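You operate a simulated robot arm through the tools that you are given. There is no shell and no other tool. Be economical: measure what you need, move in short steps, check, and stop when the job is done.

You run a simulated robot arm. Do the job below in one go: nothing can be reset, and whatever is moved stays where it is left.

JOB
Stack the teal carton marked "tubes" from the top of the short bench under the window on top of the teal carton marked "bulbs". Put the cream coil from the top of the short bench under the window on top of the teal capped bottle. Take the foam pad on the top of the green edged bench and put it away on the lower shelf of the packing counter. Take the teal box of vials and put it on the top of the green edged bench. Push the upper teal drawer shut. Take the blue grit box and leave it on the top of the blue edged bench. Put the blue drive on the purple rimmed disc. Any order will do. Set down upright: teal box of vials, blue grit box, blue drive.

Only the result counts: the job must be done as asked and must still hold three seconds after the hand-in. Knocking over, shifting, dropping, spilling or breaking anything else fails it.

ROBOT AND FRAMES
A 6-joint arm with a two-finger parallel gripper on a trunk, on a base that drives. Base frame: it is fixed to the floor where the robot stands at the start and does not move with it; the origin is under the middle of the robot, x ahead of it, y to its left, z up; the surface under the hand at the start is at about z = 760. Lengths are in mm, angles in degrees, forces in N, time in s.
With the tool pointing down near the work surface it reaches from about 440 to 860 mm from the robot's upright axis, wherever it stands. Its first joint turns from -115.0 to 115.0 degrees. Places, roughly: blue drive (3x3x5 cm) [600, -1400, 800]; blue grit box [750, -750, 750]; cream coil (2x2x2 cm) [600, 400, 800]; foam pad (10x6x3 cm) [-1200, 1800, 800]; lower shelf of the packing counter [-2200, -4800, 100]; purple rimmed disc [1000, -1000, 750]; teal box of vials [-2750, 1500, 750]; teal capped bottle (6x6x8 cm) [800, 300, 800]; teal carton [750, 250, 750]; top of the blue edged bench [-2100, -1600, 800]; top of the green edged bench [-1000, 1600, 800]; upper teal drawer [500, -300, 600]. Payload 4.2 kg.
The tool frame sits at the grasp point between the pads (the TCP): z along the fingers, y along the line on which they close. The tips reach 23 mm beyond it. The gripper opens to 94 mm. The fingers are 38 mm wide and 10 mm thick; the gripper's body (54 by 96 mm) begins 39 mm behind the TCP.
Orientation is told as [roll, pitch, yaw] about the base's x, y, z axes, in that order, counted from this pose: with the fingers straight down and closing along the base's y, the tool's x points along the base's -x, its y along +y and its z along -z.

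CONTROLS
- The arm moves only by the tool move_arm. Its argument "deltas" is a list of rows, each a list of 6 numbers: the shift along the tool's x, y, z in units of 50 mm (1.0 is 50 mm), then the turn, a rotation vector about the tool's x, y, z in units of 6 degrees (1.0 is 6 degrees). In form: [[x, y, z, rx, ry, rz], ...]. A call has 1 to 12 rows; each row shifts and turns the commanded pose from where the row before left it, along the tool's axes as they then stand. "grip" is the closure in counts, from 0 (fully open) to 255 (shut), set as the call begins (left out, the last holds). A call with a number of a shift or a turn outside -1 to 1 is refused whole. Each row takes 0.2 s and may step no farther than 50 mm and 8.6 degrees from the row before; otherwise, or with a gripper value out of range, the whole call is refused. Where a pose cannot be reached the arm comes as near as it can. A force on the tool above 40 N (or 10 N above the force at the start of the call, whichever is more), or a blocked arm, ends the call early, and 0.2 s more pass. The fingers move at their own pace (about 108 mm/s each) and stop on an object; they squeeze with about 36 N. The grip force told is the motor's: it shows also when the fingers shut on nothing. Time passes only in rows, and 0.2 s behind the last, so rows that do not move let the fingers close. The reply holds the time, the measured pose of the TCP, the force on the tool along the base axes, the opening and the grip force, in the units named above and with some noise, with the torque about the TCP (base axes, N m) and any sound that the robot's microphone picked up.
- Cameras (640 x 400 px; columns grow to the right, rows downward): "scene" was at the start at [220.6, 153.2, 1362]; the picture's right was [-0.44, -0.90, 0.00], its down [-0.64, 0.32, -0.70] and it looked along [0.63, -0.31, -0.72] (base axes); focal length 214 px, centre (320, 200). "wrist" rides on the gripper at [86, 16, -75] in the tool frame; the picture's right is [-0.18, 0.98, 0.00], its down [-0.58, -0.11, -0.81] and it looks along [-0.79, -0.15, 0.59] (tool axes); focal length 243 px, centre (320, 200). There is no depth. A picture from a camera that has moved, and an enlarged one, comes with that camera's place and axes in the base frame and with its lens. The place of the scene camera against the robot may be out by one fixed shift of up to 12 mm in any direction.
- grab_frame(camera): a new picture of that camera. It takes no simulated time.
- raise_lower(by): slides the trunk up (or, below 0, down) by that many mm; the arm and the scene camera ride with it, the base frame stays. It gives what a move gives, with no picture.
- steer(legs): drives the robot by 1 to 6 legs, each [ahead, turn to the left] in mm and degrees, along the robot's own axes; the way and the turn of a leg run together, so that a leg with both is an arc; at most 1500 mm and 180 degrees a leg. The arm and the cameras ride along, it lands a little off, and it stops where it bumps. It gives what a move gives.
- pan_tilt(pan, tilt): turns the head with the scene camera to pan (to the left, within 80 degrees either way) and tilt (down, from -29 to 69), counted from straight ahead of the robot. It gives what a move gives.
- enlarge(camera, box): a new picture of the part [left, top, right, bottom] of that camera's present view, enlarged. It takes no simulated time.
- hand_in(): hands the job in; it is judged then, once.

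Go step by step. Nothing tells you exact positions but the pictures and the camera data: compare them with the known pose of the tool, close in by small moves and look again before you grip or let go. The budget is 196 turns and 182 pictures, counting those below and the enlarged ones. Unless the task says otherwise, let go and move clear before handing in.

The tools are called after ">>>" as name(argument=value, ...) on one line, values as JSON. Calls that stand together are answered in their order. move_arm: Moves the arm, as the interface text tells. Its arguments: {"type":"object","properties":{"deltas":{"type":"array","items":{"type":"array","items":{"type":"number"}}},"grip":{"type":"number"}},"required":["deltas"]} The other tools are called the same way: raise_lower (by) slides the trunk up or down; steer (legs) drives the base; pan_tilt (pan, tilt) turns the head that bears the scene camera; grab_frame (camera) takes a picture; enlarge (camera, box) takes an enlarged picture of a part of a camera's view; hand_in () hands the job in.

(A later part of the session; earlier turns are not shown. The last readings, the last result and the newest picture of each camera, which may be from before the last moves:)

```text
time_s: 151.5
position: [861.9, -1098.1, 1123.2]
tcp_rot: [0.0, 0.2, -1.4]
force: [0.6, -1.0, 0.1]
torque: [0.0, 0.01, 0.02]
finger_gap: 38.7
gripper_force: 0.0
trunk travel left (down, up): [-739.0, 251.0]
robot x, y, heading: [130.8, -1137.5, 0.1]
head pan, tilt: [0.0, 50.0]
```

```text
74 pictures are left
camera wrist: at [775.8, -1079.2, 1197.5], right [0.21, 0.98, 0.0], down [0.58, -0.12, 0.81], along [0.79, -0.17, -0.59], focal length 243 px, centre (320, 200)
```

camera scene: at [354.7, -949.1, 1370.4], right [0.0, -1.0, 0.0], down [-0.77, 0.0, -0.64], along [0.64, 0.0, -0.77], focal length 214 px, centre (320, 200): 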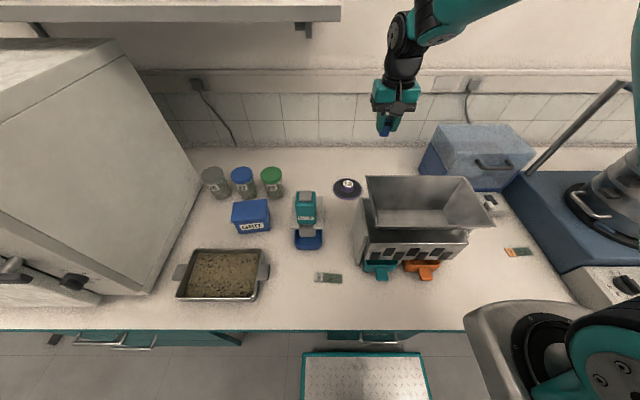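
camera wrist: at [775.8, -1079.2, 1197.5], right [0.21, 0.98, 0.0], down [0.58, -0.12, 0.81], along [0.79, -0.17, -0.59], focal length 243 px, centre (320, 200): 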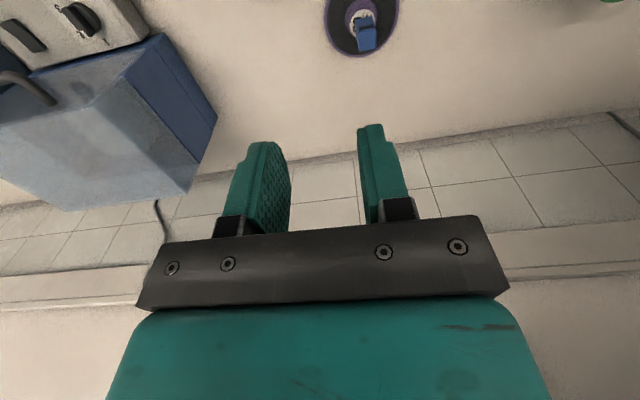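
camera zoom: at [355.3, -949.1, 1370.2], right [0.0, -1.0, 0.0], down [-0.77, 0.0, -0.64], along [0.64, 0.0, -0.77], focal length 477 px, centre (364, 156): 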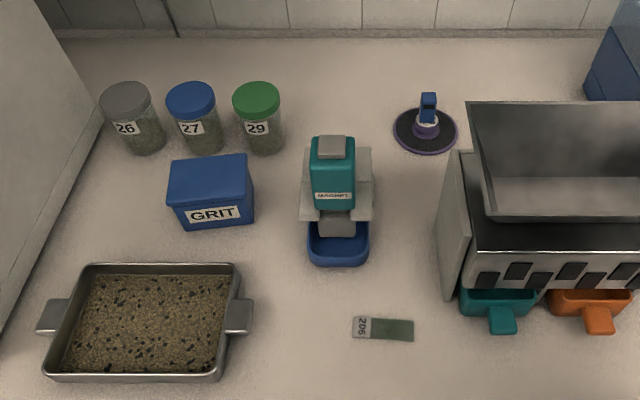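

Now the grit box (≈(770,-730), yaw ≈+7°). Retract over the hopper, swing left in front of the shelf and turn the gripper -83°.

>>> move_arm(deltas=[[1, 0, 0, 0, 0, 0], [1, 0, 0, 0, 0, 0], [1, 0, 0, 0, 0, 0], [1, 0, 0, 0, 0, 0], [0.9, 0, 0, 0, 0, 0], [0, 1, 0, 0, 0, 0], [0, 1, 0, 0, 0, 0], [0, 1, 0, 0, 0, 0], [0, 1, 0, 0, 0, 0], [0, 1, 0, 0, 0, 0], [0, 1, 0, 0, 0, 0]], grip=0)

>>> move_arm(deltas=[[0, 0.7, 0, 0, 0, 1], [0, 0.7, 0, 0, 0, 1], [0, 0, 0.4, 0, 0, 1], [0, 0, 0.4, 0, 0, 1], [0, 0, 0, 0, 0, 1], [0, 0, 0, 0, 0, 1], [0, 0, 0, 0, 0, 1], [0, 0, 0, 0, 0, 1], [0, 0, 0, 0, 0, 1], [0, 0, 0, 0, 0, 1], [0, 0, 0, 0, 0, 1], [0, 0, 0, 0, 0, 1]])

>>> grab_frame(camera="scene")

>>> grab_frame(camera="wrist")

```text
time_s: 153.9
position: [622.8, -787.3, 1124.6]
tcp_rot: [0.0, 0.0, -1.4]
force: [-0.9, -0.3, 0.7]
torque: [0.06, 0.0, 0.04]
finger_gap: 94.2
gripper_force: 0.0
trunk travel left (down, up): [-739.0, 251.0]
robot x, y, heading: [127.3, -1135.2, 0.0]
head pan, tilt: [0.0, 50.0]
```

```text
time_s: 156.5
position: [628.7, -718.5, 1083.7]
tcp_rot: [0.0, 0.0, -73.5]
force: [0.4, 0.0, -0.8]
torque: [0.04, -0.02, 0.01]
finger_gap: 93.8
gripper_force: 0.1
trunk travel left (down, up): [-739.0, 251.0]
robot x, y, heading: [131.3, -1138.6, -0.3]
head pan, tilt: [0.0, 50.0]
```

```text
73 pictures are left
camera scene: at [355.0, -949.0, 1370.2], right [0.0, -1.0, 0.0], down [-0.77, 0.0, -0.64], along [0.64, 0.0, -0.77], focal length 214 px, centre (320, 200)
```

scene: 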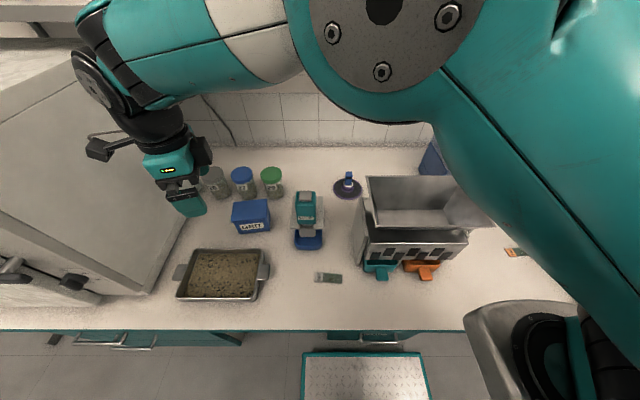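

```text
72 pictures are left
camera wrist: at [618.4, -629.9, 1158.5], right [0.99, 0.1, 0.0], down [0.06, -0.59, 0.81], along [0.08, -0.8, -0.59], focal length 243 px, centre (320, 200)
```

wrist: 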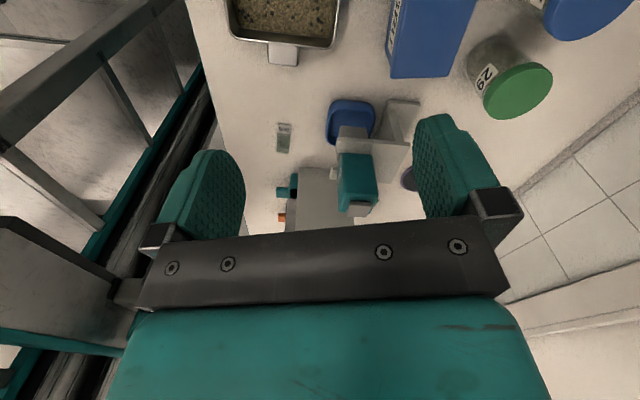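

The box lid measures ≈78 mm deep, centre ≈(762,-730), yaw ≈+6°. Turn to -84°, lower in front of the shelf to z≈880, then move in over it.

>>> move_arm(deltas=[[0, 0, 0, 0, 0, 0.9], [0, 0, 0, 0, 0, 0.85], [0, 0, 1, 0, 0, 0], [0, 0, 1, 0, 0, 0], [0, 0, 1, 0, 0, 0], [0, 0, 1, 0, 0, 0]])

>>> grab_frame(camera="scene")

>>> grab_frame(camera="wrist")

```text
time_s: 157.9
position: [626.6, -720.8, 881.8]
tcp_rot: [0.0, 0.2, -83.9]
force: [-0.7, 0.1, -0.6]
torque: [0.01, -0.01, 0.0]
finger_gap: 94.2
gripper_force: 0.1
trunk travel left (down, up): [-739.0, 251.0]
robot x, y, heading: [127.7, -1138.1, -0.2]
head pan, tilt: [0.0, 50.0]
```

```text
71 pictures are left
camera scene: at [354.7, -949.2, 1370.4], right [0.0, -1.0, 0.0], down [-0.77, 0.0, -0.64], along [0.64, 0.0, -0.77], focal length 214 px, centre (320, 200)
```

scene: 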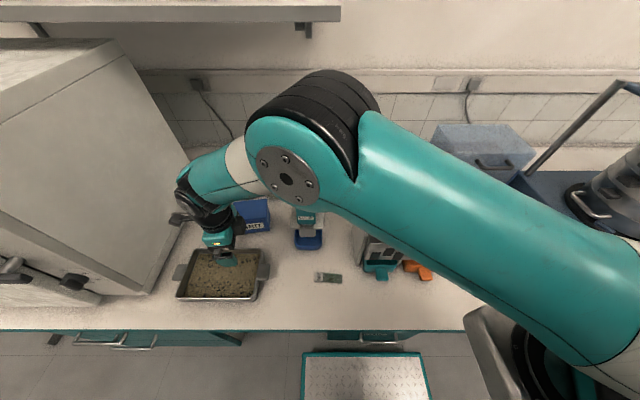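

```text
70 pictures are left
camera wrist: at [632.3, -632.0, 956.9], right [1.0, -0.08, 0.0], down [-0.05, -0.59, 0.81], along [-0.06, -0.8, -0.59], focal length 243 px, centre (320, 200)
```

wrist: 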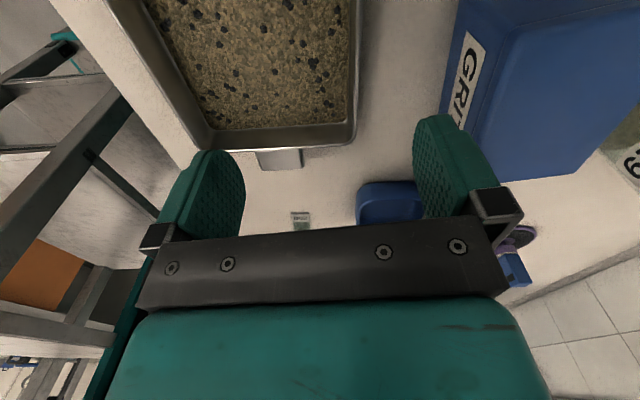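

>>> enlarge(camera="wrist", box=[400, 0, 640, 200])

```text
2.00 times, centred on (520, 100) of wrist
camera zoom: at [632.3, -632.0, 956.9], right [1.0, -0.08, 0.0], down [-0.05, -0.59, 0.81], along [-0.06, -0.8, -0.59], focal length 485 px, centre (-80, 400)
```

zoom: 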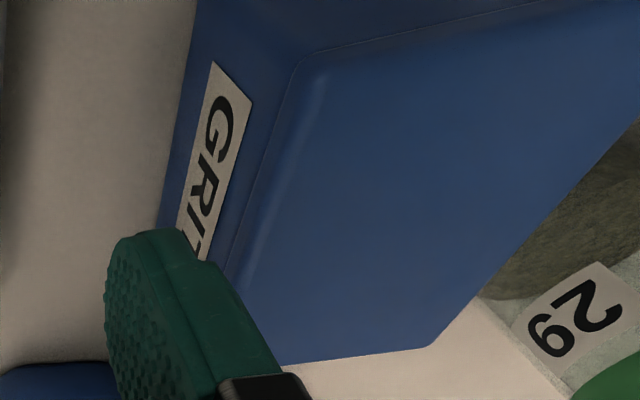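

Box centre ≈(765,-730). Move in above it at z≈882.

>>> move_arm(deltas=[[-0.16, 0.91, 0, 0, 0, 0], [-0.16, 0.91, 0, 0, 0, 0], [-0.16, 0.91, 0, 0, 0, 0]])

>>> grab_frame(camera="wrist")

>>> grab_frame(camera="scene")

```text
time_s: 158.7
position: [763.6, -725.6, 885.3]
tcp_rot: [0.0, 0.0, -83.8]
force: [-0.3, 1.4, 1.8]
torque: [0.01, -0.03, 0.01]
finger_gap: 94.1
gripper_force: 0.0
trunk travel left (down, up): [-739.0, 251.0]
robot x, y, heading: [129.2, -1138.3, 0.0]
head pan, tilt: [0.0, 50.0]
```

```text
68 pictures are left
camera wrist: at [770.7, -638.0, 959.5], right [1.0, -0.08, 0.0], down [-0.05, -0.59, 0.81], along [-0.06, -0.8, -0.59], focal length 243 px, centre (320, 200)
```

wrist: 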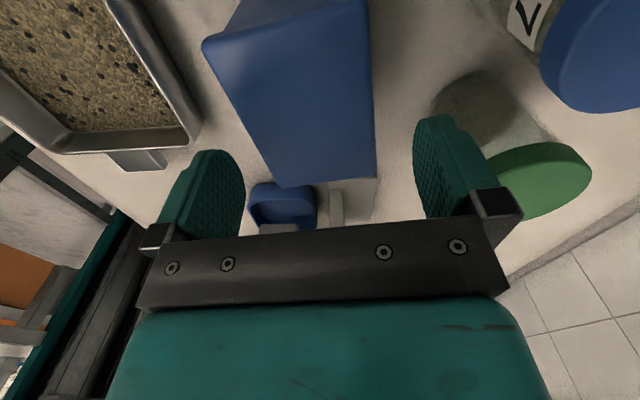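

```text
67 pictures are left
camera scene: at [354.3, -948.9, 1370.4], right [0.0, -1.0, 0.0], down [-0.77, 0.0, -0.64], along [0.64, 0.0, -0.77], focal length 214 px, centre (320, 200)
```

scene: 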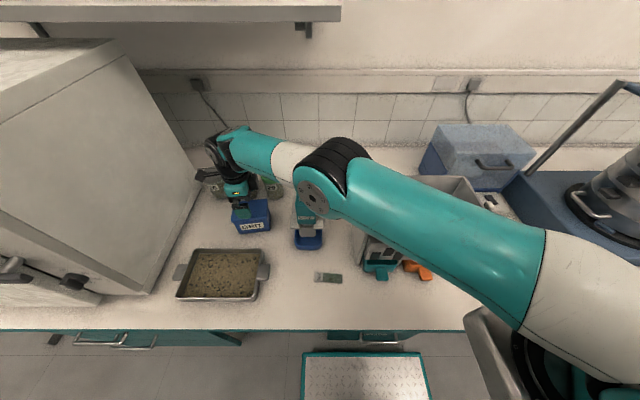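

Box centre refined to ≈(758,-731). The elbow is low over the magnet stand, so I'll raise the trunk by 90 mm, then lower the hand around the box.

>>> raise_lower(by=90)

>>> move_arm(deltas=[[-0.1, -0.1, 0.9, 0, 0, 0], [0, 0, 0.9, 0, 0, 0]])

>>> grab_frame(camera="wrist")

>>> grab_frame(camera="scene")

```text
time_s: 160.0
position: [765.4, -725.8, 973.7]
tcp_rot: [0.1, -0.1, -83.9]
force: [0.0, 0.3, -0.1]
torque: [-0.02, -0.02, 0.02]
finger_gap: 93.9
gripper_force: 0.0
trunk travel left (down, up): [-829.0, 161.0]
robot x, y, heading: [131.9, -1134.3, -0.0]
head pan, tilt: [0.0, 50.0]
```

```text
time_s: 160.6
position: [756.2, -734.9, 885.0]
tcp_rot: [0.0, 0.2, -83.9]
force: [-0.1, -0.9, 0.4]
torque: [-0.01, 0.0, 0.01]
finger_gap: 94.1
gripper_force: 0.0
out of reach, approached as far as the arm can: row 2
trunk travel left (down, up): [-829.0, 161.0]
robot x, y, heading: [128.3, -1139.6, -0.3]
head pan, tilt: [0.0, 50.0]
```

```text
66 pictures are left
camera wrist: at [763.1, -646.7, 960.0], right [1.0, -0.08, 0.0], down [-0.05, -0.59, 0.81], along [-0.06, -0.8, -0.59], focal length 243 px, centre (320, 200)
```

wrist: 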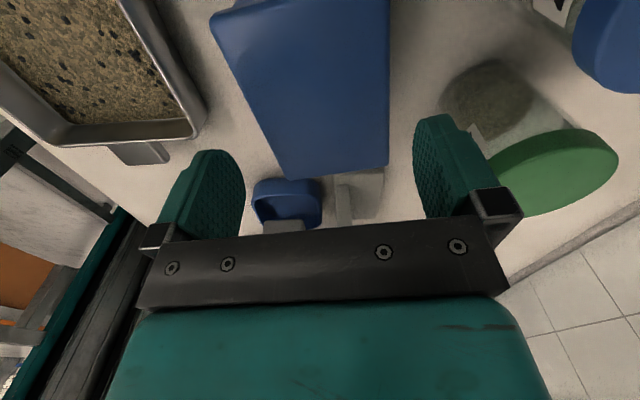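

```text
65 pictures are left
camera scene: at [354.9, -949.0, 1460.4], right [0.0, -1.0, 0.0], down [-0.77, 0.0, -0.64], along [0.64, 0.0, -0.77], focal length 214 px, centre (320, 200)
```

scene: 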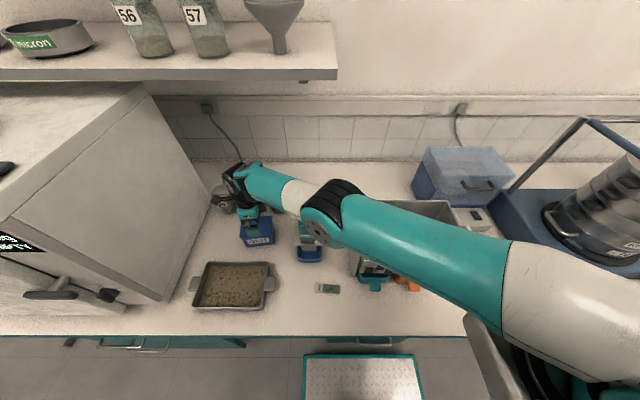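

That pose is at the arm's limit from here. Withdraw and re-park the robot closer (y≈-876).

>>> move_arm(deltas=[[0, -0.9, 0, 0, 0, 0], [0, -0.9, 0, 0, 0, 0], [0, -0.9, 0, 0, 0, 0], [0, 0, -1, 0, 0, 0], [0, 0, -1, 0, 0, 0], [0, 0, -1, 0, 0, 0], [0, 0, -1, 0, 0, 0]])

>>> steer(legs=[[-590, 0]])

>>> move_arm(deltas=[[-1, 0, 0, 0, 0, 0], [-1, 0, 0, 0, 0, 0], [-1, 0, 0, 0, 0, 0], [-1, 0, 0, 0, 0, 0], [-1, 0, 0, 0, 0, 0], [-1, 0, 0, 0, 0, 0]])

>>> steer(legs=[[334, 48], [334, -48]])

>>> grab_frame(camera="scene")

```text
time_s: 162.2
position: [622.2, -750.7, 1087.6]
tcp_rot: [0.0, 0.0, -83.9]
force: [0.1, 0.8, 0.5]
torque: [0.02, 0.01, -0.02]
finger_gap: 93.8
gripper_force: 0.0
trunk travel left (down, up): [-829.0, 161.0]
robot x, y, heading: [129.0, -1134.2, -0.1]
head pan, tilt: [0.0, 50.0]
```

```text
time_s: 165.6
position: [28.7, -752.9, 1085.1]
tcp_rot: [0.1, -0.1, -84.6]
force: [-1.2, -1.0, 0.2]
torque: [0.05, 0.0, -0.03]
finger_gap: 93.9
gripper_force: 0.0
trunk travel left (down, up): [-829.0, 161.0]
robot x, y, heading: [-468.2, -1134.0, -0.5]
head pan, tilt: [0.0, 50.0]
```

```text
time_s: 167.0
position: [53.4, -1050.0, 1084.2]
tcp_rot: [0.0, 0.0, -84.4]
force: [-0.1, 0.6, 1.2]
torque: [0.01, 0.03, 0.0]
finger_gap: 94.0
gripper_force: 0.1
trunk travel left (down, up): [-829.0, 161.0]
robot x, y, heading: [-466.5, -1137.2, -0.3]
head pan, tilt: [0.0, 50.0]
```

```text
time_s: 171.7
position: [647.9, -779.5, 1083.7]
tcp_rot: [0.0, 0.0, -83.6]
force: [0.5, 1.1, 0.3]
torque: [0.0, 0.01, 0.01]
finger_gap: 93.8
gripper_force: 0.0
trunk travel left (down, up): [-829.0, 161.0]
robot x, y, heading: [126.7, -876.0, 0.4]
head pan, tilt: [0.0, 50.0]
```

```text
64 pictures are left
camera scene: at [351.2, -681.4, 1460.3], right [0.01, -1.0, 0.0], down [-0.77, -0.01, -0.64], along [0.64, 0.0, -0.77], focal length 214 px, centre (320, 200)
```

scene: 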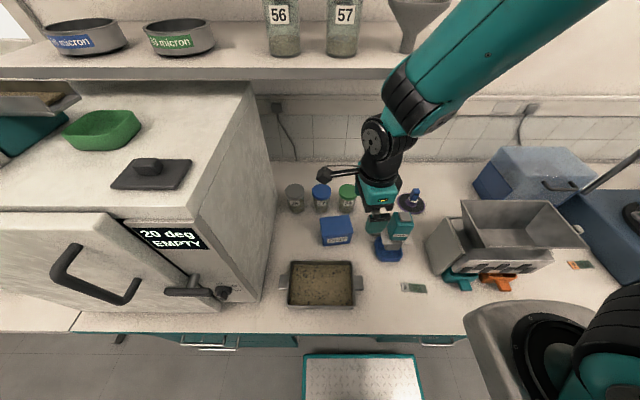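

Good. Shift left to y≈-733, lower to z≈885, then move in over the box.

>>> move_arm(deltas=[[0.95, -0.15, 0, 0, 0, 0], [0, 0, 1, 0, 0, 0], [0, 0, 1, 0, 0, 0], [0, 0, 1, 0, 0, 0], [0, 0, 1, 0, 0, 0], [-0.07, 0.85, 0, 0, 0, 0], [-0.07, 0.85, 0, 0, 0, 0], [-0.07, 0.75, 0, 0, 0, 0]])

>>> grab_frame(camera="wrist")

>>> grab_frame(camera="scene")

```text
time_s: 173.5
position: [757.3, -730.0, 884.5]
tcp_rot: [0.1, 0.1, -83.5]
force: [-0.8, 0.1, -0.3]
torque: [-0.03, -0.01, 0.01]
finger_gap: 94.0
gripper_force: 0.1
trunk travel left (down, up): [-829.0, 161.0]
robot x, y, heading: [127.5, -868.8, 0.3]
head pan, tilt: [0.0, 50.0]
```

```text
63 pictures are left
camera wrist: at [764.6, -642.0, 959.5], right [1.0, -0.07, 0.0], down [-0.04, -0.59, 0.81], along [-0.06, -0.8, -0.59], focal length 243 px, centre (320, 200)
```

wrist: 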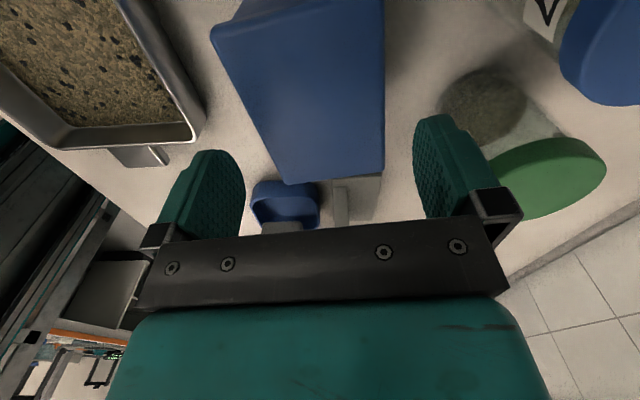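

```text
62 pictures are left
camera scene: at [350.8, -681.3, 1460.3], right [0.01, -1.0, 0.0], down [-0.77, -0.01, -0.64], along [0.64, 0.0, -0.77], focal length 214 px, centre (320, 200)
```

scene: 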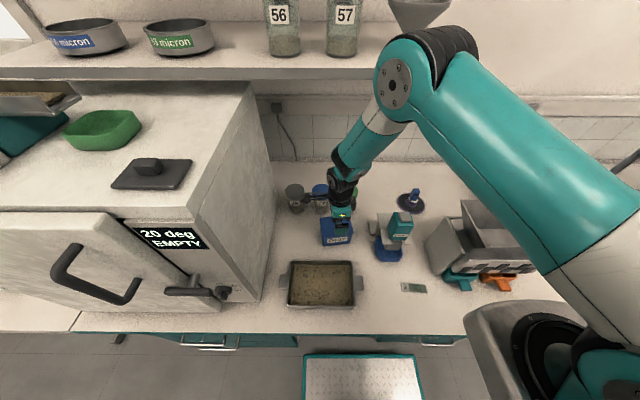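

Aligned. Lower with the trunk (86 mm) so the elbow comes straight down clear of the shelf.

>>> raise_lower(by=-84)

>>> grab_frame(camera="wrist")

>>> grab_frame(camera="scene")

```text
time_s: 174.7
position: [759.4, -730.5, 803.6]
tcp_rot: [0.1, 0.1, -83.5]
force: [-2.9, -2.7, 20.3]
torque: [0.01, 0.13, 0.0]
finger_gap: 94.1
gripper_force: 0.1
trunk travel left (down, up): [-745.0, 245.0]
robot x, y, heading: [125.8, -869.6, 0.4]
head pan, tilt: [0.0, 50.0]
```

```text
61 pictures are left
camera wrist: at [764.5, -641.9, 877.1], right [1.0, -0.07, 0.0], down [-0.04, -0.59, 0.81], along [-0.06, -0.8, -0.59], focal length 243 px, centre (320, 200)
```

wrist: 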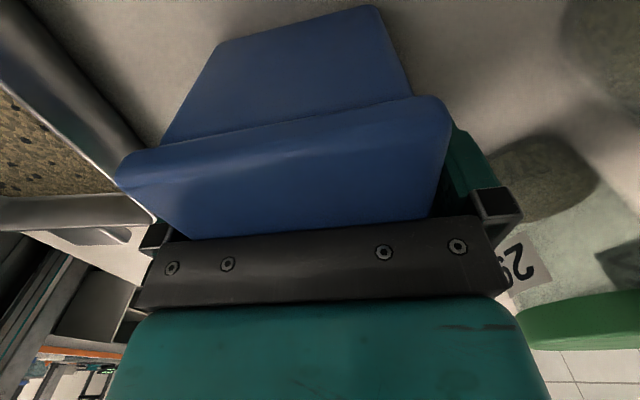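

```text
60 pictures are left
camera scene: at [350.4, -681.7, 1376.8], right [0.01, -1.0, 0.0], down [-0.77, -0.01, -0.64], along [0.64, 0.0, -0.77], focal length 214 px, centre (320, 200)
```

scene: 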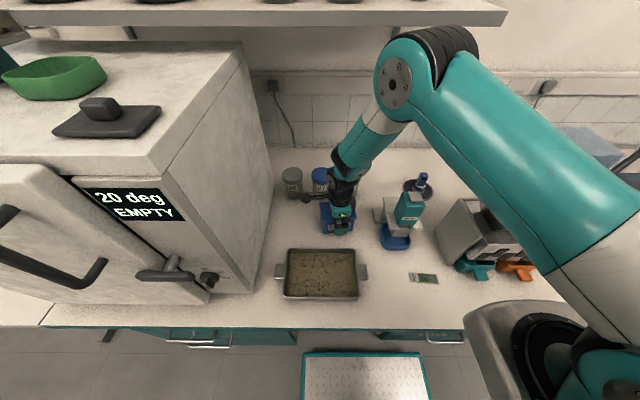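

The body touched the lid top (z≈842); lift 5 mm and grip, then lift slightly.

>>> move_arm(deltas=[[0, 0, -0.1, 0, 0, 0], [0, 0, 0, 0, 0, 0], [0, 0, 0, 0, 0, 0], [0, 0, 0, 0, 0, 0]], grip=255)

>>> move_arm(deltas=[[0, 0, -0.3, 0, 0, 0], [0, 0, -0.7, 0, 0, 0]])

>>> grab_frame(camera="wrist")

```text
time_s: 175.7
position: [759.4, -731.4, 805.9]
tcp_rot: [0.0, 0.0, -83.5]
force: [1.0, 0.2, -2.8]
torque: [0.06, 0.01, -0.04]
finger_gap: 75.3
gripper_force: 35.7
trunk travel left (down, up): [-745.0, 245.0]
robot x, y, heading: [126.8, -872.3, 0.7]
head pan, tilt: [0.0, 50.0]
```

```text
time_s: 176.3
position: [754.1, -730.8, 855.4]
tcp_rot: [-0.2, 0.0, -83.5]
force: [0.4, 0.2, -3.6]
torque: [-0.01, 0.01, -0.03]
finger_gap: 75.3
gripper_force: 35.9
trunk travel left (down, up): [-745.0, 245.0]
robot x, y, heading: [124.5, -872.9, 0.6]
head pan, tilt: [0.0, 50.0]
```

```text
59 pictures are left
camera wrist: at [760.9, -642.1, 929.8], right [1.0, -0.07, 0.0], down [-0.04, -0.59, 0.81], along [-0.06, -0.8, -0.59], focal length 243 px, centre (320, 200)
```

wrist: 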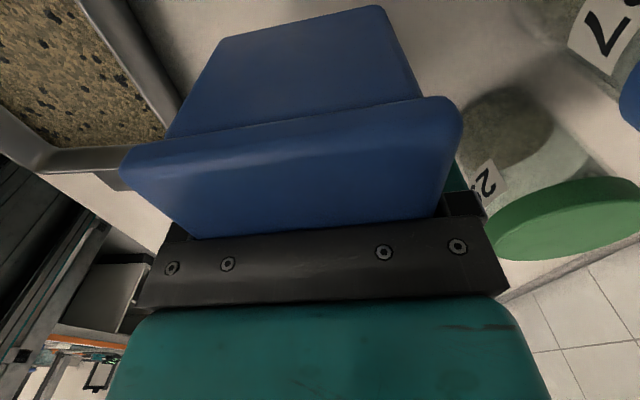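

The grit box is held. Lift a bit, pull out from under the shelf, back away, and go to the open floor to survey the other benches.

>>> move_arm(deltas=[[0, 0, -0.6, 0, 0, 0], [0, -0.8, 0, 0, 0, 0], [0, -0.8, 0, 0, 0, 0], [0, -0.8, 0, 0, 0, 0], [0, -0.8, 0, 0, 0, 0], [-0.4, 0, -0.8, 0, 0, 0], [-0.4, 0, -0.8, 0, 0, 0], [-0.4, 0, -0.8, 0, 0, 0]])

>>> steer(legs=[[-540, 0], [0, 90], [870, 0], [0, 90]])

>>> pan_tilt(pan=35, tilt=25)

>>> grab_frame(camera="scene")

>>> pan_tilt(pan=-45, tilt=20)

>>> grab_frame(camera="scene")

```text
time_s: 178.1
position: [608.1, -812.3, 1002.5]
tcp_rot: [-0.1, 0.0, -83.5]
force: [0.0, 1.0, -2.6]
torque: [-0.04, 0.02, 0.04]
finger_gap: 75.4
gripper_force: 36.0
trunk travel left (down, up): [-745.0, 245.0]
robot x, y, heading: [129.0, -872.6, 0.3]
head pan, tilt: [0.0, 50.0]
```

```text
time_s: 193.2
position: [-903.3, -60.4, 1003.6]
tcp_rot: [-0.1, 0.0, 98.0]
force: [-0.2, -1.4, -2.8]
torque: [0.0, 0.03, -0.01]
finger_gap: 75.4
gripper_force: 35.6
trunk travel left (down, up): [-745.0, 245.0]
robot x, y, heading: [-427.9, 11.7, -177.9]
head pan, tilt: [0.0, 50.0]
```

```text
time_s: 194.3
position: [-903.8, -61.7, 1003.4]
tcp_rot: [0.0, 0.0, 98.0]
force: [0.3, 0.2, -2.5]
torque: [-0.04, 0.0, 0.0]
finger_gap: 75.6
gripper_force: 36.0
trunk travel left (down, up): [-745.0, 245.0]
robot x, y, heading: [-424.6, 11.9, -178.2]
head pan, tilt: [35.0, 25.0]
```

```text
58 pictures are left
camera scene: at [-647.3, -249.4, 1413.7], right [-0.6, 0.8, 0.0], down [0.34, 0.25, -0.91], along [-0.73, -0.54, -0.42], focal length 214 px, centre (320, 200)
```

scene: 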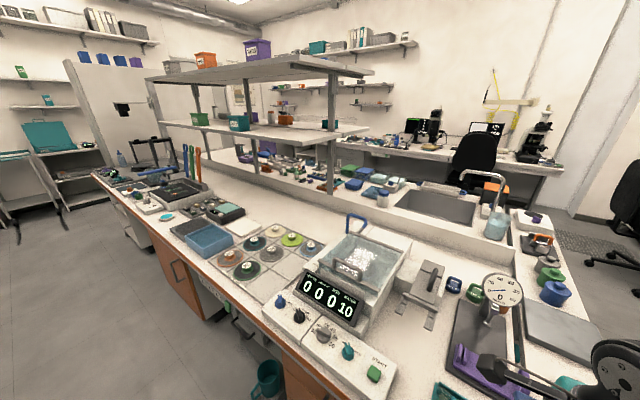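

```text
time_s: 195.8
position: [-903.4, -60.8, 1003.4]
tcp_rot: [0.1, 0.0, 98.0]
force: [0.0, 0.4, -2.0]
torque: [-0.05, 0.04, 0.0]
finger_gap: 75.3
gripper_force: 35.9
trunk travel left (down, up): [-745.0, 245.0]
robot x, y, heading: [-424.0, 15.6, -178.1]
head pan, tilt: [-45.0, 20.0]
```

```text
57 pictures are left
camera scene: at [-641.6, -130.5, 1421.8], right [0.68, 0.73, 0.0], down [0.25, -0.23, -0.94], along [-0.69, 0.64, -0.34], focal length 214 px, centre (320, 200)
```

scene: 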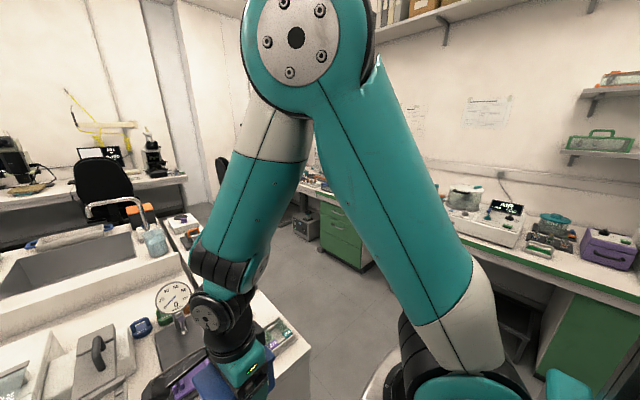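

I see the central island: orange edge on this side (x≈-880), its north end at y≈150, the blue-edged side presumably on the far side (x≈-2360). I'll go around its north end through the corridor (y≈650).

>>> steer(legs=[[-150, 0], [0, -62], [700, 0], [0, 64], [1500, 0]])

>>> pan_tilt(pan=30, tilt=30)

>>> grab_frame(camera="scene")

>>> pan_tilt(pan=-40, tilt=25)

>>> grab_frame(camera="scene")

```text
time_s: 213.2
position: [-2602.1, 399.8, 1003.6]
tcp_rot: [0.0, 0.0, 100.8]
force: [0.0, -0.5, -2.0]
torque: [0.03, 0.03, 0.01]
finger_gap: 75.4
gripper_force: 35.7
trunk travel left (down, up): [-745.0, 245.0]
robot x, y, heading: [-2126.7, 496.7, -175.2]
head pan, tilt: [-45.0, 20.0]
```

```text
time_s: 214.6
position: [-2603.0, 401.8, 1002.4]
tcp_rot: [0.0, -0.1, 100.7]
force: [0.1, 0.4, -1.9]
torque: [0.02, 0.0, 0.02]
finger_gap: 75.4
gripper_force: 36.3
trunk travel left (down, up): [-745.0, 245.0]
robot x, y, heading: [-2127.4, 494.9, -175.3]
head pan, tilt: [30.0, 30.0]
```

```text
56 pictures are left
camera scene: at [-2341.5, 232.1, 1405.8], right [-0.57, 0.82, 0.0], down [0.41, 0.28, -0.87], along [-0.71, -0.49, -0.5], focal length 214 px, centre (320, 200)
```

scene: 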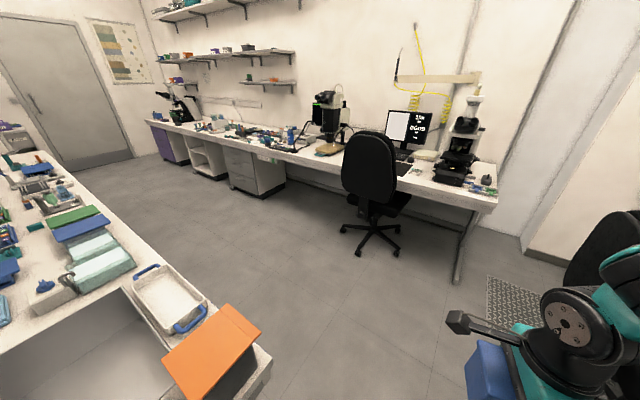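

```text
time_s: 216.0
position: [-2602.7, 400.9, 1003.8]
tcp_rot: [0.1, 0.0, 100.7]
force: [0.5, 0.1, -2.6]
torque: [0.0, 0.01, 0.01]
finger_gap: 75.3
gripper_force: 35.5
trunk travel left (down, up): [-745.0, 245.0]
robot x, y, heading: [-2126.6, 497.0, -175.2]
head pan, tilt: [-40.0, 25.0]
```

```text
55 pictures are left
camera scene: at [-2342.2, 336.8, 1413.7], right [0.58, 0.82, 0.0], down [0.34, -0.24, -0.91], along [-0.74, 0.52, -0.42], focal length 214 px, centre (320, 200)
```

scene: 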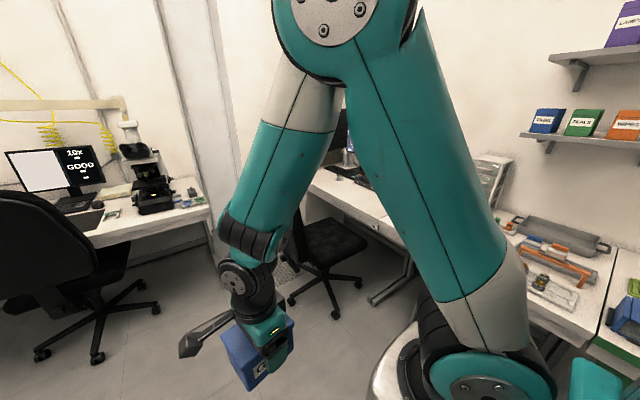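

The west side of the island has its edge at x≈-2450. I'll drive round the corner and south to about y≈-1200, then look at the blue-edged top.

>>> steer(legs=[[820, 0], [0, 85], [1500, 0]])

>>> pan_tilt(pan=65, tilt=35)

>>> grab_frame(camera="scene")

```text
time_s: 231.0
position: [-2935.4, -1534.6, 1002.4]
tcp_rot: [0.0, 0.0, -174.7]
force: [0.2, 0.1, -2.0]
torque: [0.03, -0.03, 0.0]
finger_gap: 75.3
gripper_force: 35.9
trunk travel left (down, up): [-745.0, 245.0]
robot x, y, heading: [-2987.7, -1051.8, -90.6]
head pan, tilt: [-40.0, 25.0]
```

```text
time_s: 232.8
position: [-2935.1, -1536.6, 1002.7]
tcp_rot: [0.1, 0.0, -174.6]
force: [0.1, -1.0, -2.1]
torque: [-0.05, -0.01, 0.02]
finger_gap: 75.4
gripper_force: 35.9
trunk travel left (down, up): [-745.0, 245.0]
robot x, y, heading: [-2983.8, -1053.3, -90.7]
head pan, tilt: [65.0, 35.0]
```

```text
54 pictures are left
camera scene: at [-2718.5, -1252.1, 1398.0], right [-0.43, -0.9, 0.0], down [-0.52, 0.25, -0.82], along [0.74, -0.36, -0.57], focal length 214 px, centre (320, 200)
```

scene: 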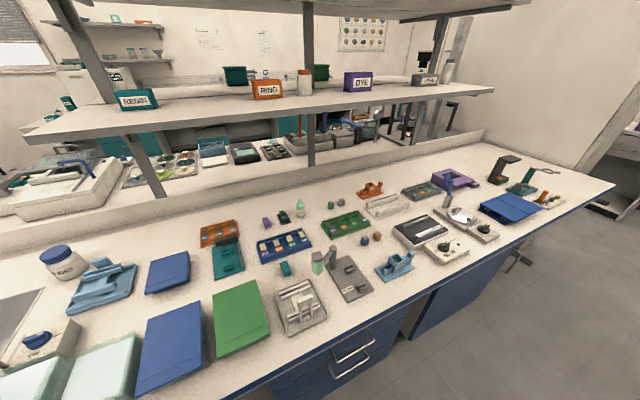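

The blue-edged top is crowded. Enlarge to find a free spot near the edge.

>>> enlarge(camera="scene", box=[320, 140, 620, 340])

>>> enlarge(camera="scene", box=[130, 190, 430, 400])

```text
2.00 times, centred on (470, 240) of scene
camera zoom: at [-2718.5, -1252.1, 1398.0], right [-0.43, -0.9, 0.0], down [-0.52, 0.25, -0.82], along [0.74, -0.36, -0.57], focal length 429 px, centre (20, 120)
```

zoom: 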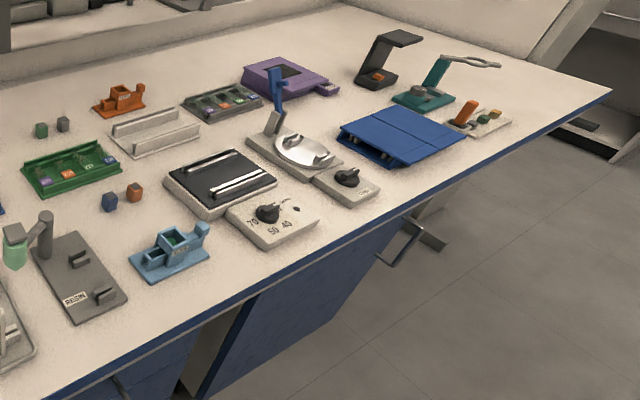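

```text
1.90 times, centred on (280, 295) of scene
camera zoom: at [-2718.5, -1252.1, 1398.0], right [-0.43, -0.9, 0.0], down [-0.52, 0.25, -0.82], along [0.74, -0.36, -0.57], focal length 408 px, centre (396, 19)
```

zoom: 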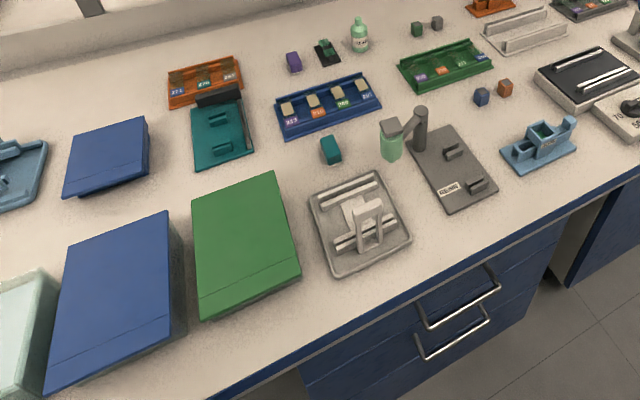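

The south end of the blue-edged top is free (around x -2400, y -2990). Drive there and turn to face the bench.

>>> steer(legs=[[1000, 0.5], [940, 0.2], [0, 90]])

>>> pan_tilt(pan=-5, tilt=50)

>>> grab_frame(camera="scene")

```text
time_s: 246.3
position: [-2559.0, -2982.3, 1003.1]
tcp_rot: [0.0, 0.0, -88.0]
force: [0.2, 0.3, -2.1]
torque: [0.02, 0.03, 0.03]
finger_gap: 75.3
gripper_force: 36.0
trunk travel left (down, up): [-745.0, 245.0]
robot x, y, heading: [-3043.8, -3004.6, -4.1]
head pan, tilt: [65.0, 35.0]
```

```text
time_s: 247.7
position: [-2558.3, -2982.7, 1003.4]
tcp_rot: [0.0, -0.1, -88.0]
force: [-0.9, 0.4, -1.7]
torque: [-0.02, -0.02, 0.02]
finger_gap: 75.4
gripper_force: 35.4
trunk travel left (down, up): [-745.0, 245.0]
robot x, y, heading: [-3042.2, -3004.9, -3.8]
head pan, tilt: [-5.0, 50.0]
```

```text
51 pictures are left
camera scene: at [-2805.5, -2840.2, 1376.3], right [-0.16, -0.99, 0.0], down [-0.76, 0.12, -0.64], along [0.63, -0.1, -0.77], focal length 214 px, centre (320, 200)
```

scene: 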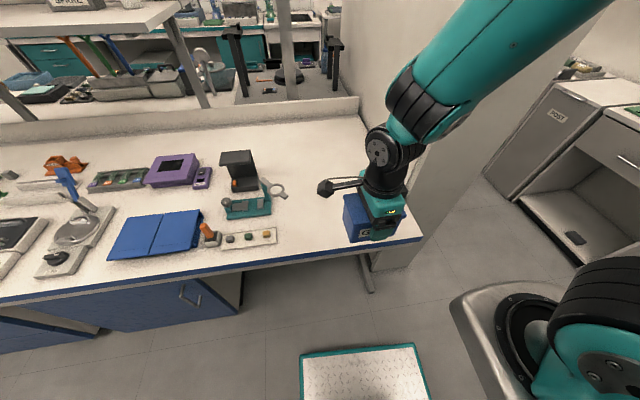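

Free area confirmed between the peg tray and the bench end. Move to (-2400,-2985) and lower to bottom ≈ 810.

>>> move_arm(deltas=[[-0.05, 0.8, 0, 0, 0, 0], [-0.05, 0.8, 0, 0, 0, 0], [-0.05, 0.8, 0, 0, 0, 0], [0, 0.76, 0, 0, 0, 0], [0, 0, 0.9, 0, 0, 0], [0, 0, 0.9, 0, 0, 0], [0, 0, 0.9, 0, 0, 0]])

>>> enlarge(camera="scene", box=[260, 110, 440, 250])

```text
time_s: 249.3
position: [-2401.2, -2989.4, 869.7]
tcp_rot: [0.0, 0.0, -88.0]
force: [1.1, 0.0, -1.9]
torque: [0.02, 0.03, 0.03]
finger_gap: 75.3
gripper_force: 35.7
trunk travel left (down, up): [-745.0, 245.0]
robot x, y, heading: [-3044.8, -3002.6, -4.3]
head pan, tilt: [-5.0, 50.0]
```

```text
2.86 times, centred on (350, 180) of scene
camera zoom: at [-2805.9, -2840.3, 1376.4], right [-0.16, -0.99, 0.0], down [-0.76, 0.12, -0.64], along [0.63, -0.1, -0.77], focal length 613 px, centre (234, 257)
```

zoom: 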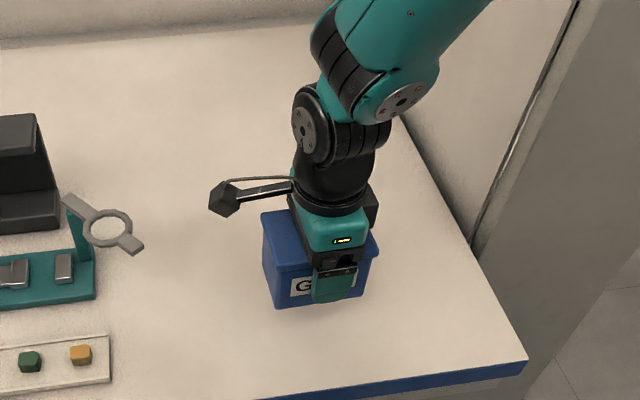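

Clear spot. Lower in steps until contact.

>>> move_arm(deltas=[[0, 0, 0.5, 0, 0, 0], [0, 0, 0.3, 0, 0, 0], [0, 0, 0.08, 0, 0, 0], [0, 0, 0.06, 0, 0, 0], [0, 0, 0.06, 0, 0, 0], [0, 0, 0.06, 0, 0, 0], [0, 0, 0.06, 0, 0, 0], [0, 0, 0.06, 0, 0, 0], [0, 0, 0.06, 0, 0, 0], [0, 0, 0.06, 0, 0, 0]])

```text
time_s: 251.5
position: [-2401.7, -2985.2, 803.9]
tcp_rot: [0.0, 0.0, -88.0]
force: [0.2, -0.1, -1.9]
torque: [-0.02, 0.0, -0.01]
finger_gap: 75.4
gripper_force: 36.1
trunk travel left (down, up): [-745.0, 245.0]
robot x, y, heading: [-3043.8, -3001.9, -4.3]
head pan, tilt: [-5.0, 50.0]
```

>>> move_arm(deltas=[[0, 0, 0.06, 0, 0, 0], [0, 0, 0.06, 0, 0, 0], [0, 0, 0.06, 0, 0, 0], [0, 0, 0.06, 0, 0, 0], [0, 0, 0.06, 0, 0, 0], [0, 0, 0.06, 0, 0, 0]])

>>> enlarge(camera="scene", box=[300, 150, 400, 230])

```text
time_s: 252.0
position: [-2399.4, -2984.4, 802.4]
tcp_rot: [0.3, 0.0, -88.1]
force: [-3.9, -0.7, 24.9]
torque: [-0.34, 0.76, 0.0]
finger_gap: 75.4
gripper_force: 35.7
trunk travel left (down, up): [-745.0, 245.0]
robot x, y, heading: [-3045.0, -3003.6, -4.2]
head pan, tilt: [-5.0, 50.0]
stopped in row 2: the force on the tool passed its limit at 45 N (the readings are from after the stop); the commanded pose is now the measured one
```

```text
5.00 times, centred on (350, 190) of scene
camera zoom: at [-2806.6, -2840.5, 1376.6], right [-0.16, -0.99, 0.0], down [-0.76, 0.12, -0.64], along [0.64, -0.1, -0.77], focal length 1072 px, centre (170, 250)
```

zoom: 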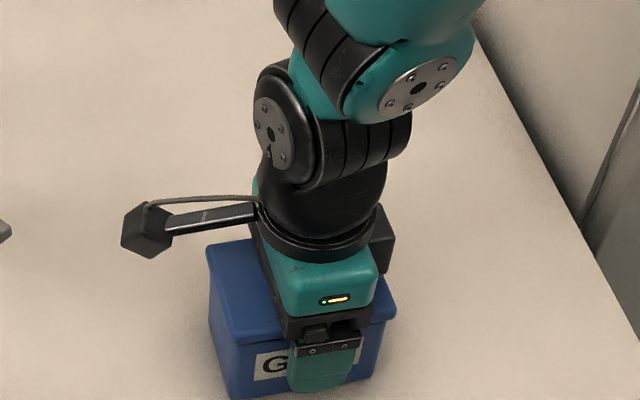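

Contact with the surface. Open and rise straight up, then retract.

>>> move_arm(deltas=[[0, 0, -0.03, 0, 0, 0], [0, 0, 0, 0, 0, 0], [0, 0, 0, 0, 0, 0]], grip=0)

>>> move_arm(deltas=[[0, 0, -0.3, 0, 0, 0], [0, 0, -1, 0, 0, 0], [0, 0, -1, 0, 0, 0], [0, 0, -1, 0, 0, 0], [0, 0, -1, 0, 0, 0], [0, -1, 0, 0, 0, 0], [0, -1, 0, 0, 0, 0], [0, -1, 0, 0, 0, 0]])

>>> grab_frame(camera="scene")

```text
time_s: 252.8
position: [-2399.5, -2984.6, 802.7]
tcp_rot: [0.4, 0.1, -88.0]
force: [-1.7, -1.6, 19.1]
torque: [-0.08, 0.39, 0.04]
finger_gap: 94.0
gripper_force: 0.1
trunk travel left (down, up): [-745.0, 245.0]
robot x, y, heading: [-3046.9, -3008.2, -4.0]
head pan, tilt: [-5.0, 50.0]
```

```text
time_s: 254.6
position: [-2548.9, -2992.3, 1018.1]
tcp_rot: [0.2, 0.2, -87.9]
force: [0.0, -0.9, -0.6]
torque: [0.0, 0.04, -0.01]
finger_gap: 94.1
gripper_force: 0.1
trunk travel left (down, up): [-745.0, 245.0]
robot x, y, heading: [-3046.3, -3004.7, -4.3]
head pan, tilt: [-5.0, 50.0]
```

```text
48 pictures are left
camera scene: at [-2805.1, -2840.3, 1376.1], right [-0.16, -0.99, 0.0], down [-0.76, 0.12, -0.64], along [0.63, -0.1, -0.77], focal length 214 px, centre (320, 200)
```

scene: 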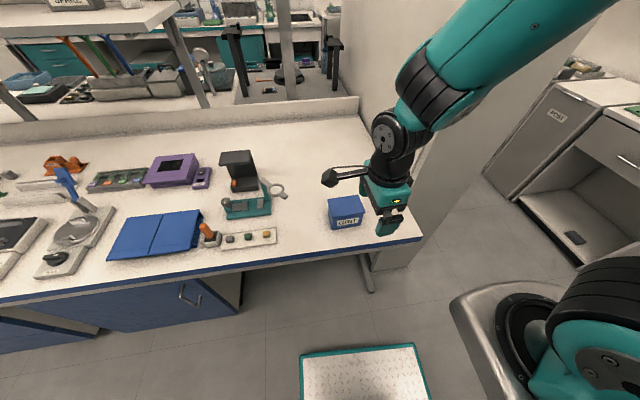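

The grit box stands on the blue-edged bench. While here, look at the packing counter's lower shelf.

>>> pan_tilt(pan=-65, tilt=30)

>>> grab_frame(camera="scene")

```text
time_s: 255.9
position: [-2549.2, -2993.3, 1017.5]
tcp_rot: [0.1, 0.1, -88.0]
force: [0.3, 0.1, 0.9]
torque: [0.0, 0.01, -0.02]
finger_gap: 94.2
gripper_force: 0.0
trunk travel left (down, up): [-745.0, 245.0]
robot x, y, heading: [-3042.3, -3007.7, -4.1]
head pan, tilt: [-65.0, 30.0]
```

```text
47 pictures are left
camera scene: at [-2849.4, -2912.6, 1405.8], right [-0.93, -0.36, 0.0], down [-0.18, 0.47, -0.87], along [0.31, -0.81, -0.5], focal length 214 px, centre (320, 200)
```

scene: 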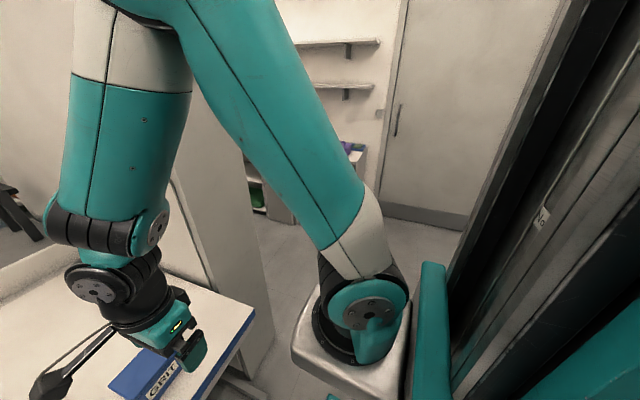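

I can't see the shelf from here; I'll plan it on the return trip. Drive north to look for the vials box.

>>> steer(legs=[[-130, 0], [0, 93], [1500, 0], [1500, 0], [350, 0]])

>>> pan_tilt(pan=-15, tilt=30)

>>> grab_frame(camera="scene")

```text
time_s: 277.0
position: [-3159.0, 847.7, 1017.9]
tcp_rot: [0.2, 0.2, 5.4]
force: [0.0, 1.2, -0.2]
torque: [-0.02, 0.01, 0.02]
finger_gap: 94.2
gripper_force: 0.1
trunk travel left (down, up): [-745.0, 245.0]
robot x, y, heading: [-3113.7, 350.9, 89.3]
head pan, tilt: [-65.0, 30.0]
```

```text
time_s: 278.2
position: [-3159.1, 848.1, 1018.1]
tcp_rot: [0.3, 0.0, 5.4]
force: [0.0, 0.3, -0.7]
torque: [-0.04, 0.02, -0.01]
finger_gap: 94.2
gripper_force: 0.1
trunk travel left (down, up): [-745.0, 245.0]
robot x, y, heading: [-3114.1, 354.2, 89.2]
head pan, tilt: [-15.0, 30.0]
```

```text
46 pictures are left
camera scene: at [-3289.3, 590.8, 1405.8], right [0.96, -0.27, 0.0], down [-0.14, -0.48, -0.87], along [0.23, 0.83, -0.5], focal length 214 px, centre (320, 200)
```

scene: 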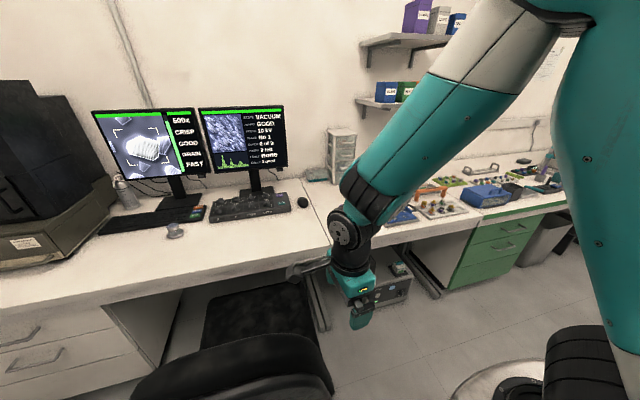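

The chair is near; the vials should be behind my forearm at the workbench edge. Shift east to x≈-2750 and look.

>>> steer(legs=[[-60, 0], [0, -62], [420, 0], [0, 62]])

>>> pan_tilt(pan=0, tilt=38)

>>> grab_frame(camera="scene")

```text
time_s: 286.9
position: [-2792.1, 974.0, 1018.1]
tcp_rot: [0.2, 0.1, 6.2]
force: [0.2, 0.9, 0.0]
torque: [0.0, 0.01, -0.01]
finger_gap: 93.8
gripper_force: 0.2
trunk travel left (down, up): [-745.0, 245.0]
robot x, y, heading: [-2741.4, 484.7, 90.2]
head pan, tilt: [-15.0, 30.0]
```

```text
time_s: 287.7
position: [-2794.3, 974.4, 1018.3]
tcp_rot: [0.2, 0.1, 6.2]
force: [0.7, -0.9, 0.0]
torque: [-0.02, -0.01, 0.03]
finger_gap: 93.9
gripper_force: 0.0
trunk travel left (down, up): [-745.0, 245.0]
robot x, y, heading: [-2745.1, 481.4, 90.1]
head pan, tilt: [0.0, 38.0]
```

```text
45 pictures are left
camera scene: at [-2942.5, 714.6, 1393.5], right [1.0, 0.0, 0.0], down [0.0, -0.62, -0.79], along [0.0, 0.79, -0.62], focal length 214 px, centre (320, 200)
```

scene: 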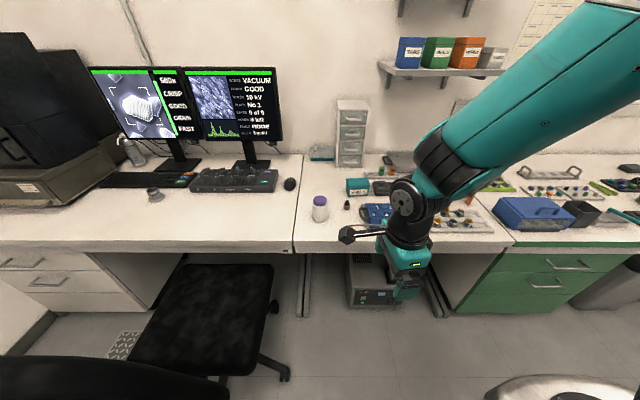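

>>> enlarge(camera="scene", box=[290, 90, 450, 250])

```text
2.50 times, centred on (370, 170) of scene
camera zoom: at [-2942.5, 714.6, 1393.5], right [1.0, 0.0, 0.0], down [0.0, -0.62, -0.79], along [0.0, 0.79, -0.62], focal length 536 px, centre (195, 275)
```

zoom: 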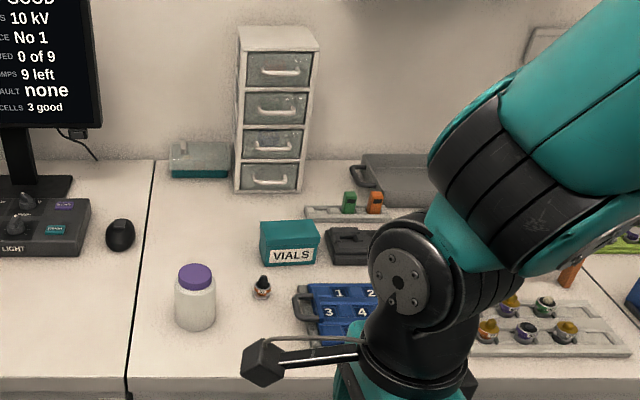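

The VIALS box is at ≈(-2755,1600), about 107 wide × 90 deep × 43 high. Drive ahead 400 mm and view it from the wrist camera.

>>> steer(legs=[[390, 0]])

>>> move_arm(deltas=[[1, 0.3, 0, 0, 0, 0], [1, 0.3, 0, 0, 0, 0], [0.5, 0.8, 0, 0, 0, 0], [0, 1, 0, 0, 0, 0], [0, 1, 0, 0, 0, 0]])

>>> grab_frame(camera="wrist")

>>> grab_frame(camera="scene")

```text
time_s: 290.1
position: [-2791.1, 1365.8, 1018.6]
tcp_rot: [0.2, 0.1, 6.0]
force: [0.3, 0.2, -0.7]
torque: [0.0, 0.01, -0.01]
finger_gap: 93.9
gripper_force: 0.0
trunk travel left (down, up): [-745.0, 245.0]
robot x, y, heading: [-2748.1, 873.8, 90.0]
head pan, tilt: [0.0, 38.0]
```

```text
refused: row 1 steps farther than a row can; nothing moved
```

```text
43 pictures are left
camera wrist: at [-2878.8, 1373.6, 1092.6], right [0.08, 1.0, 0.0], down [0.59, -0.05, 0.81], along [0.8, -0.06, -0.59], focal length 243 px, centre (320, 200)
```

wrist: 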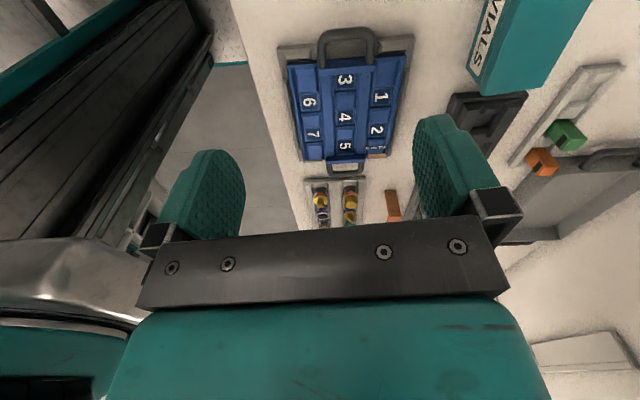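

```text
42 pictures are left
camera scene: at [-2941.6, 1106.1, 1393.4], right [1.0, 0.0, 0.0], down [0.0, -0.62, -0.79], along [0.0, 0.79, -0.62], focal length 214 px, centre (320, 200)
```

scene: 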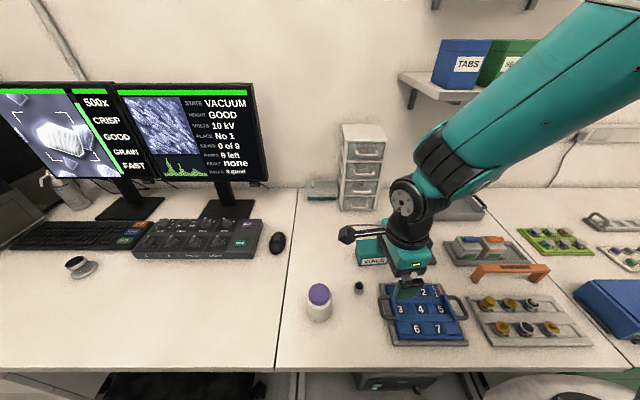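

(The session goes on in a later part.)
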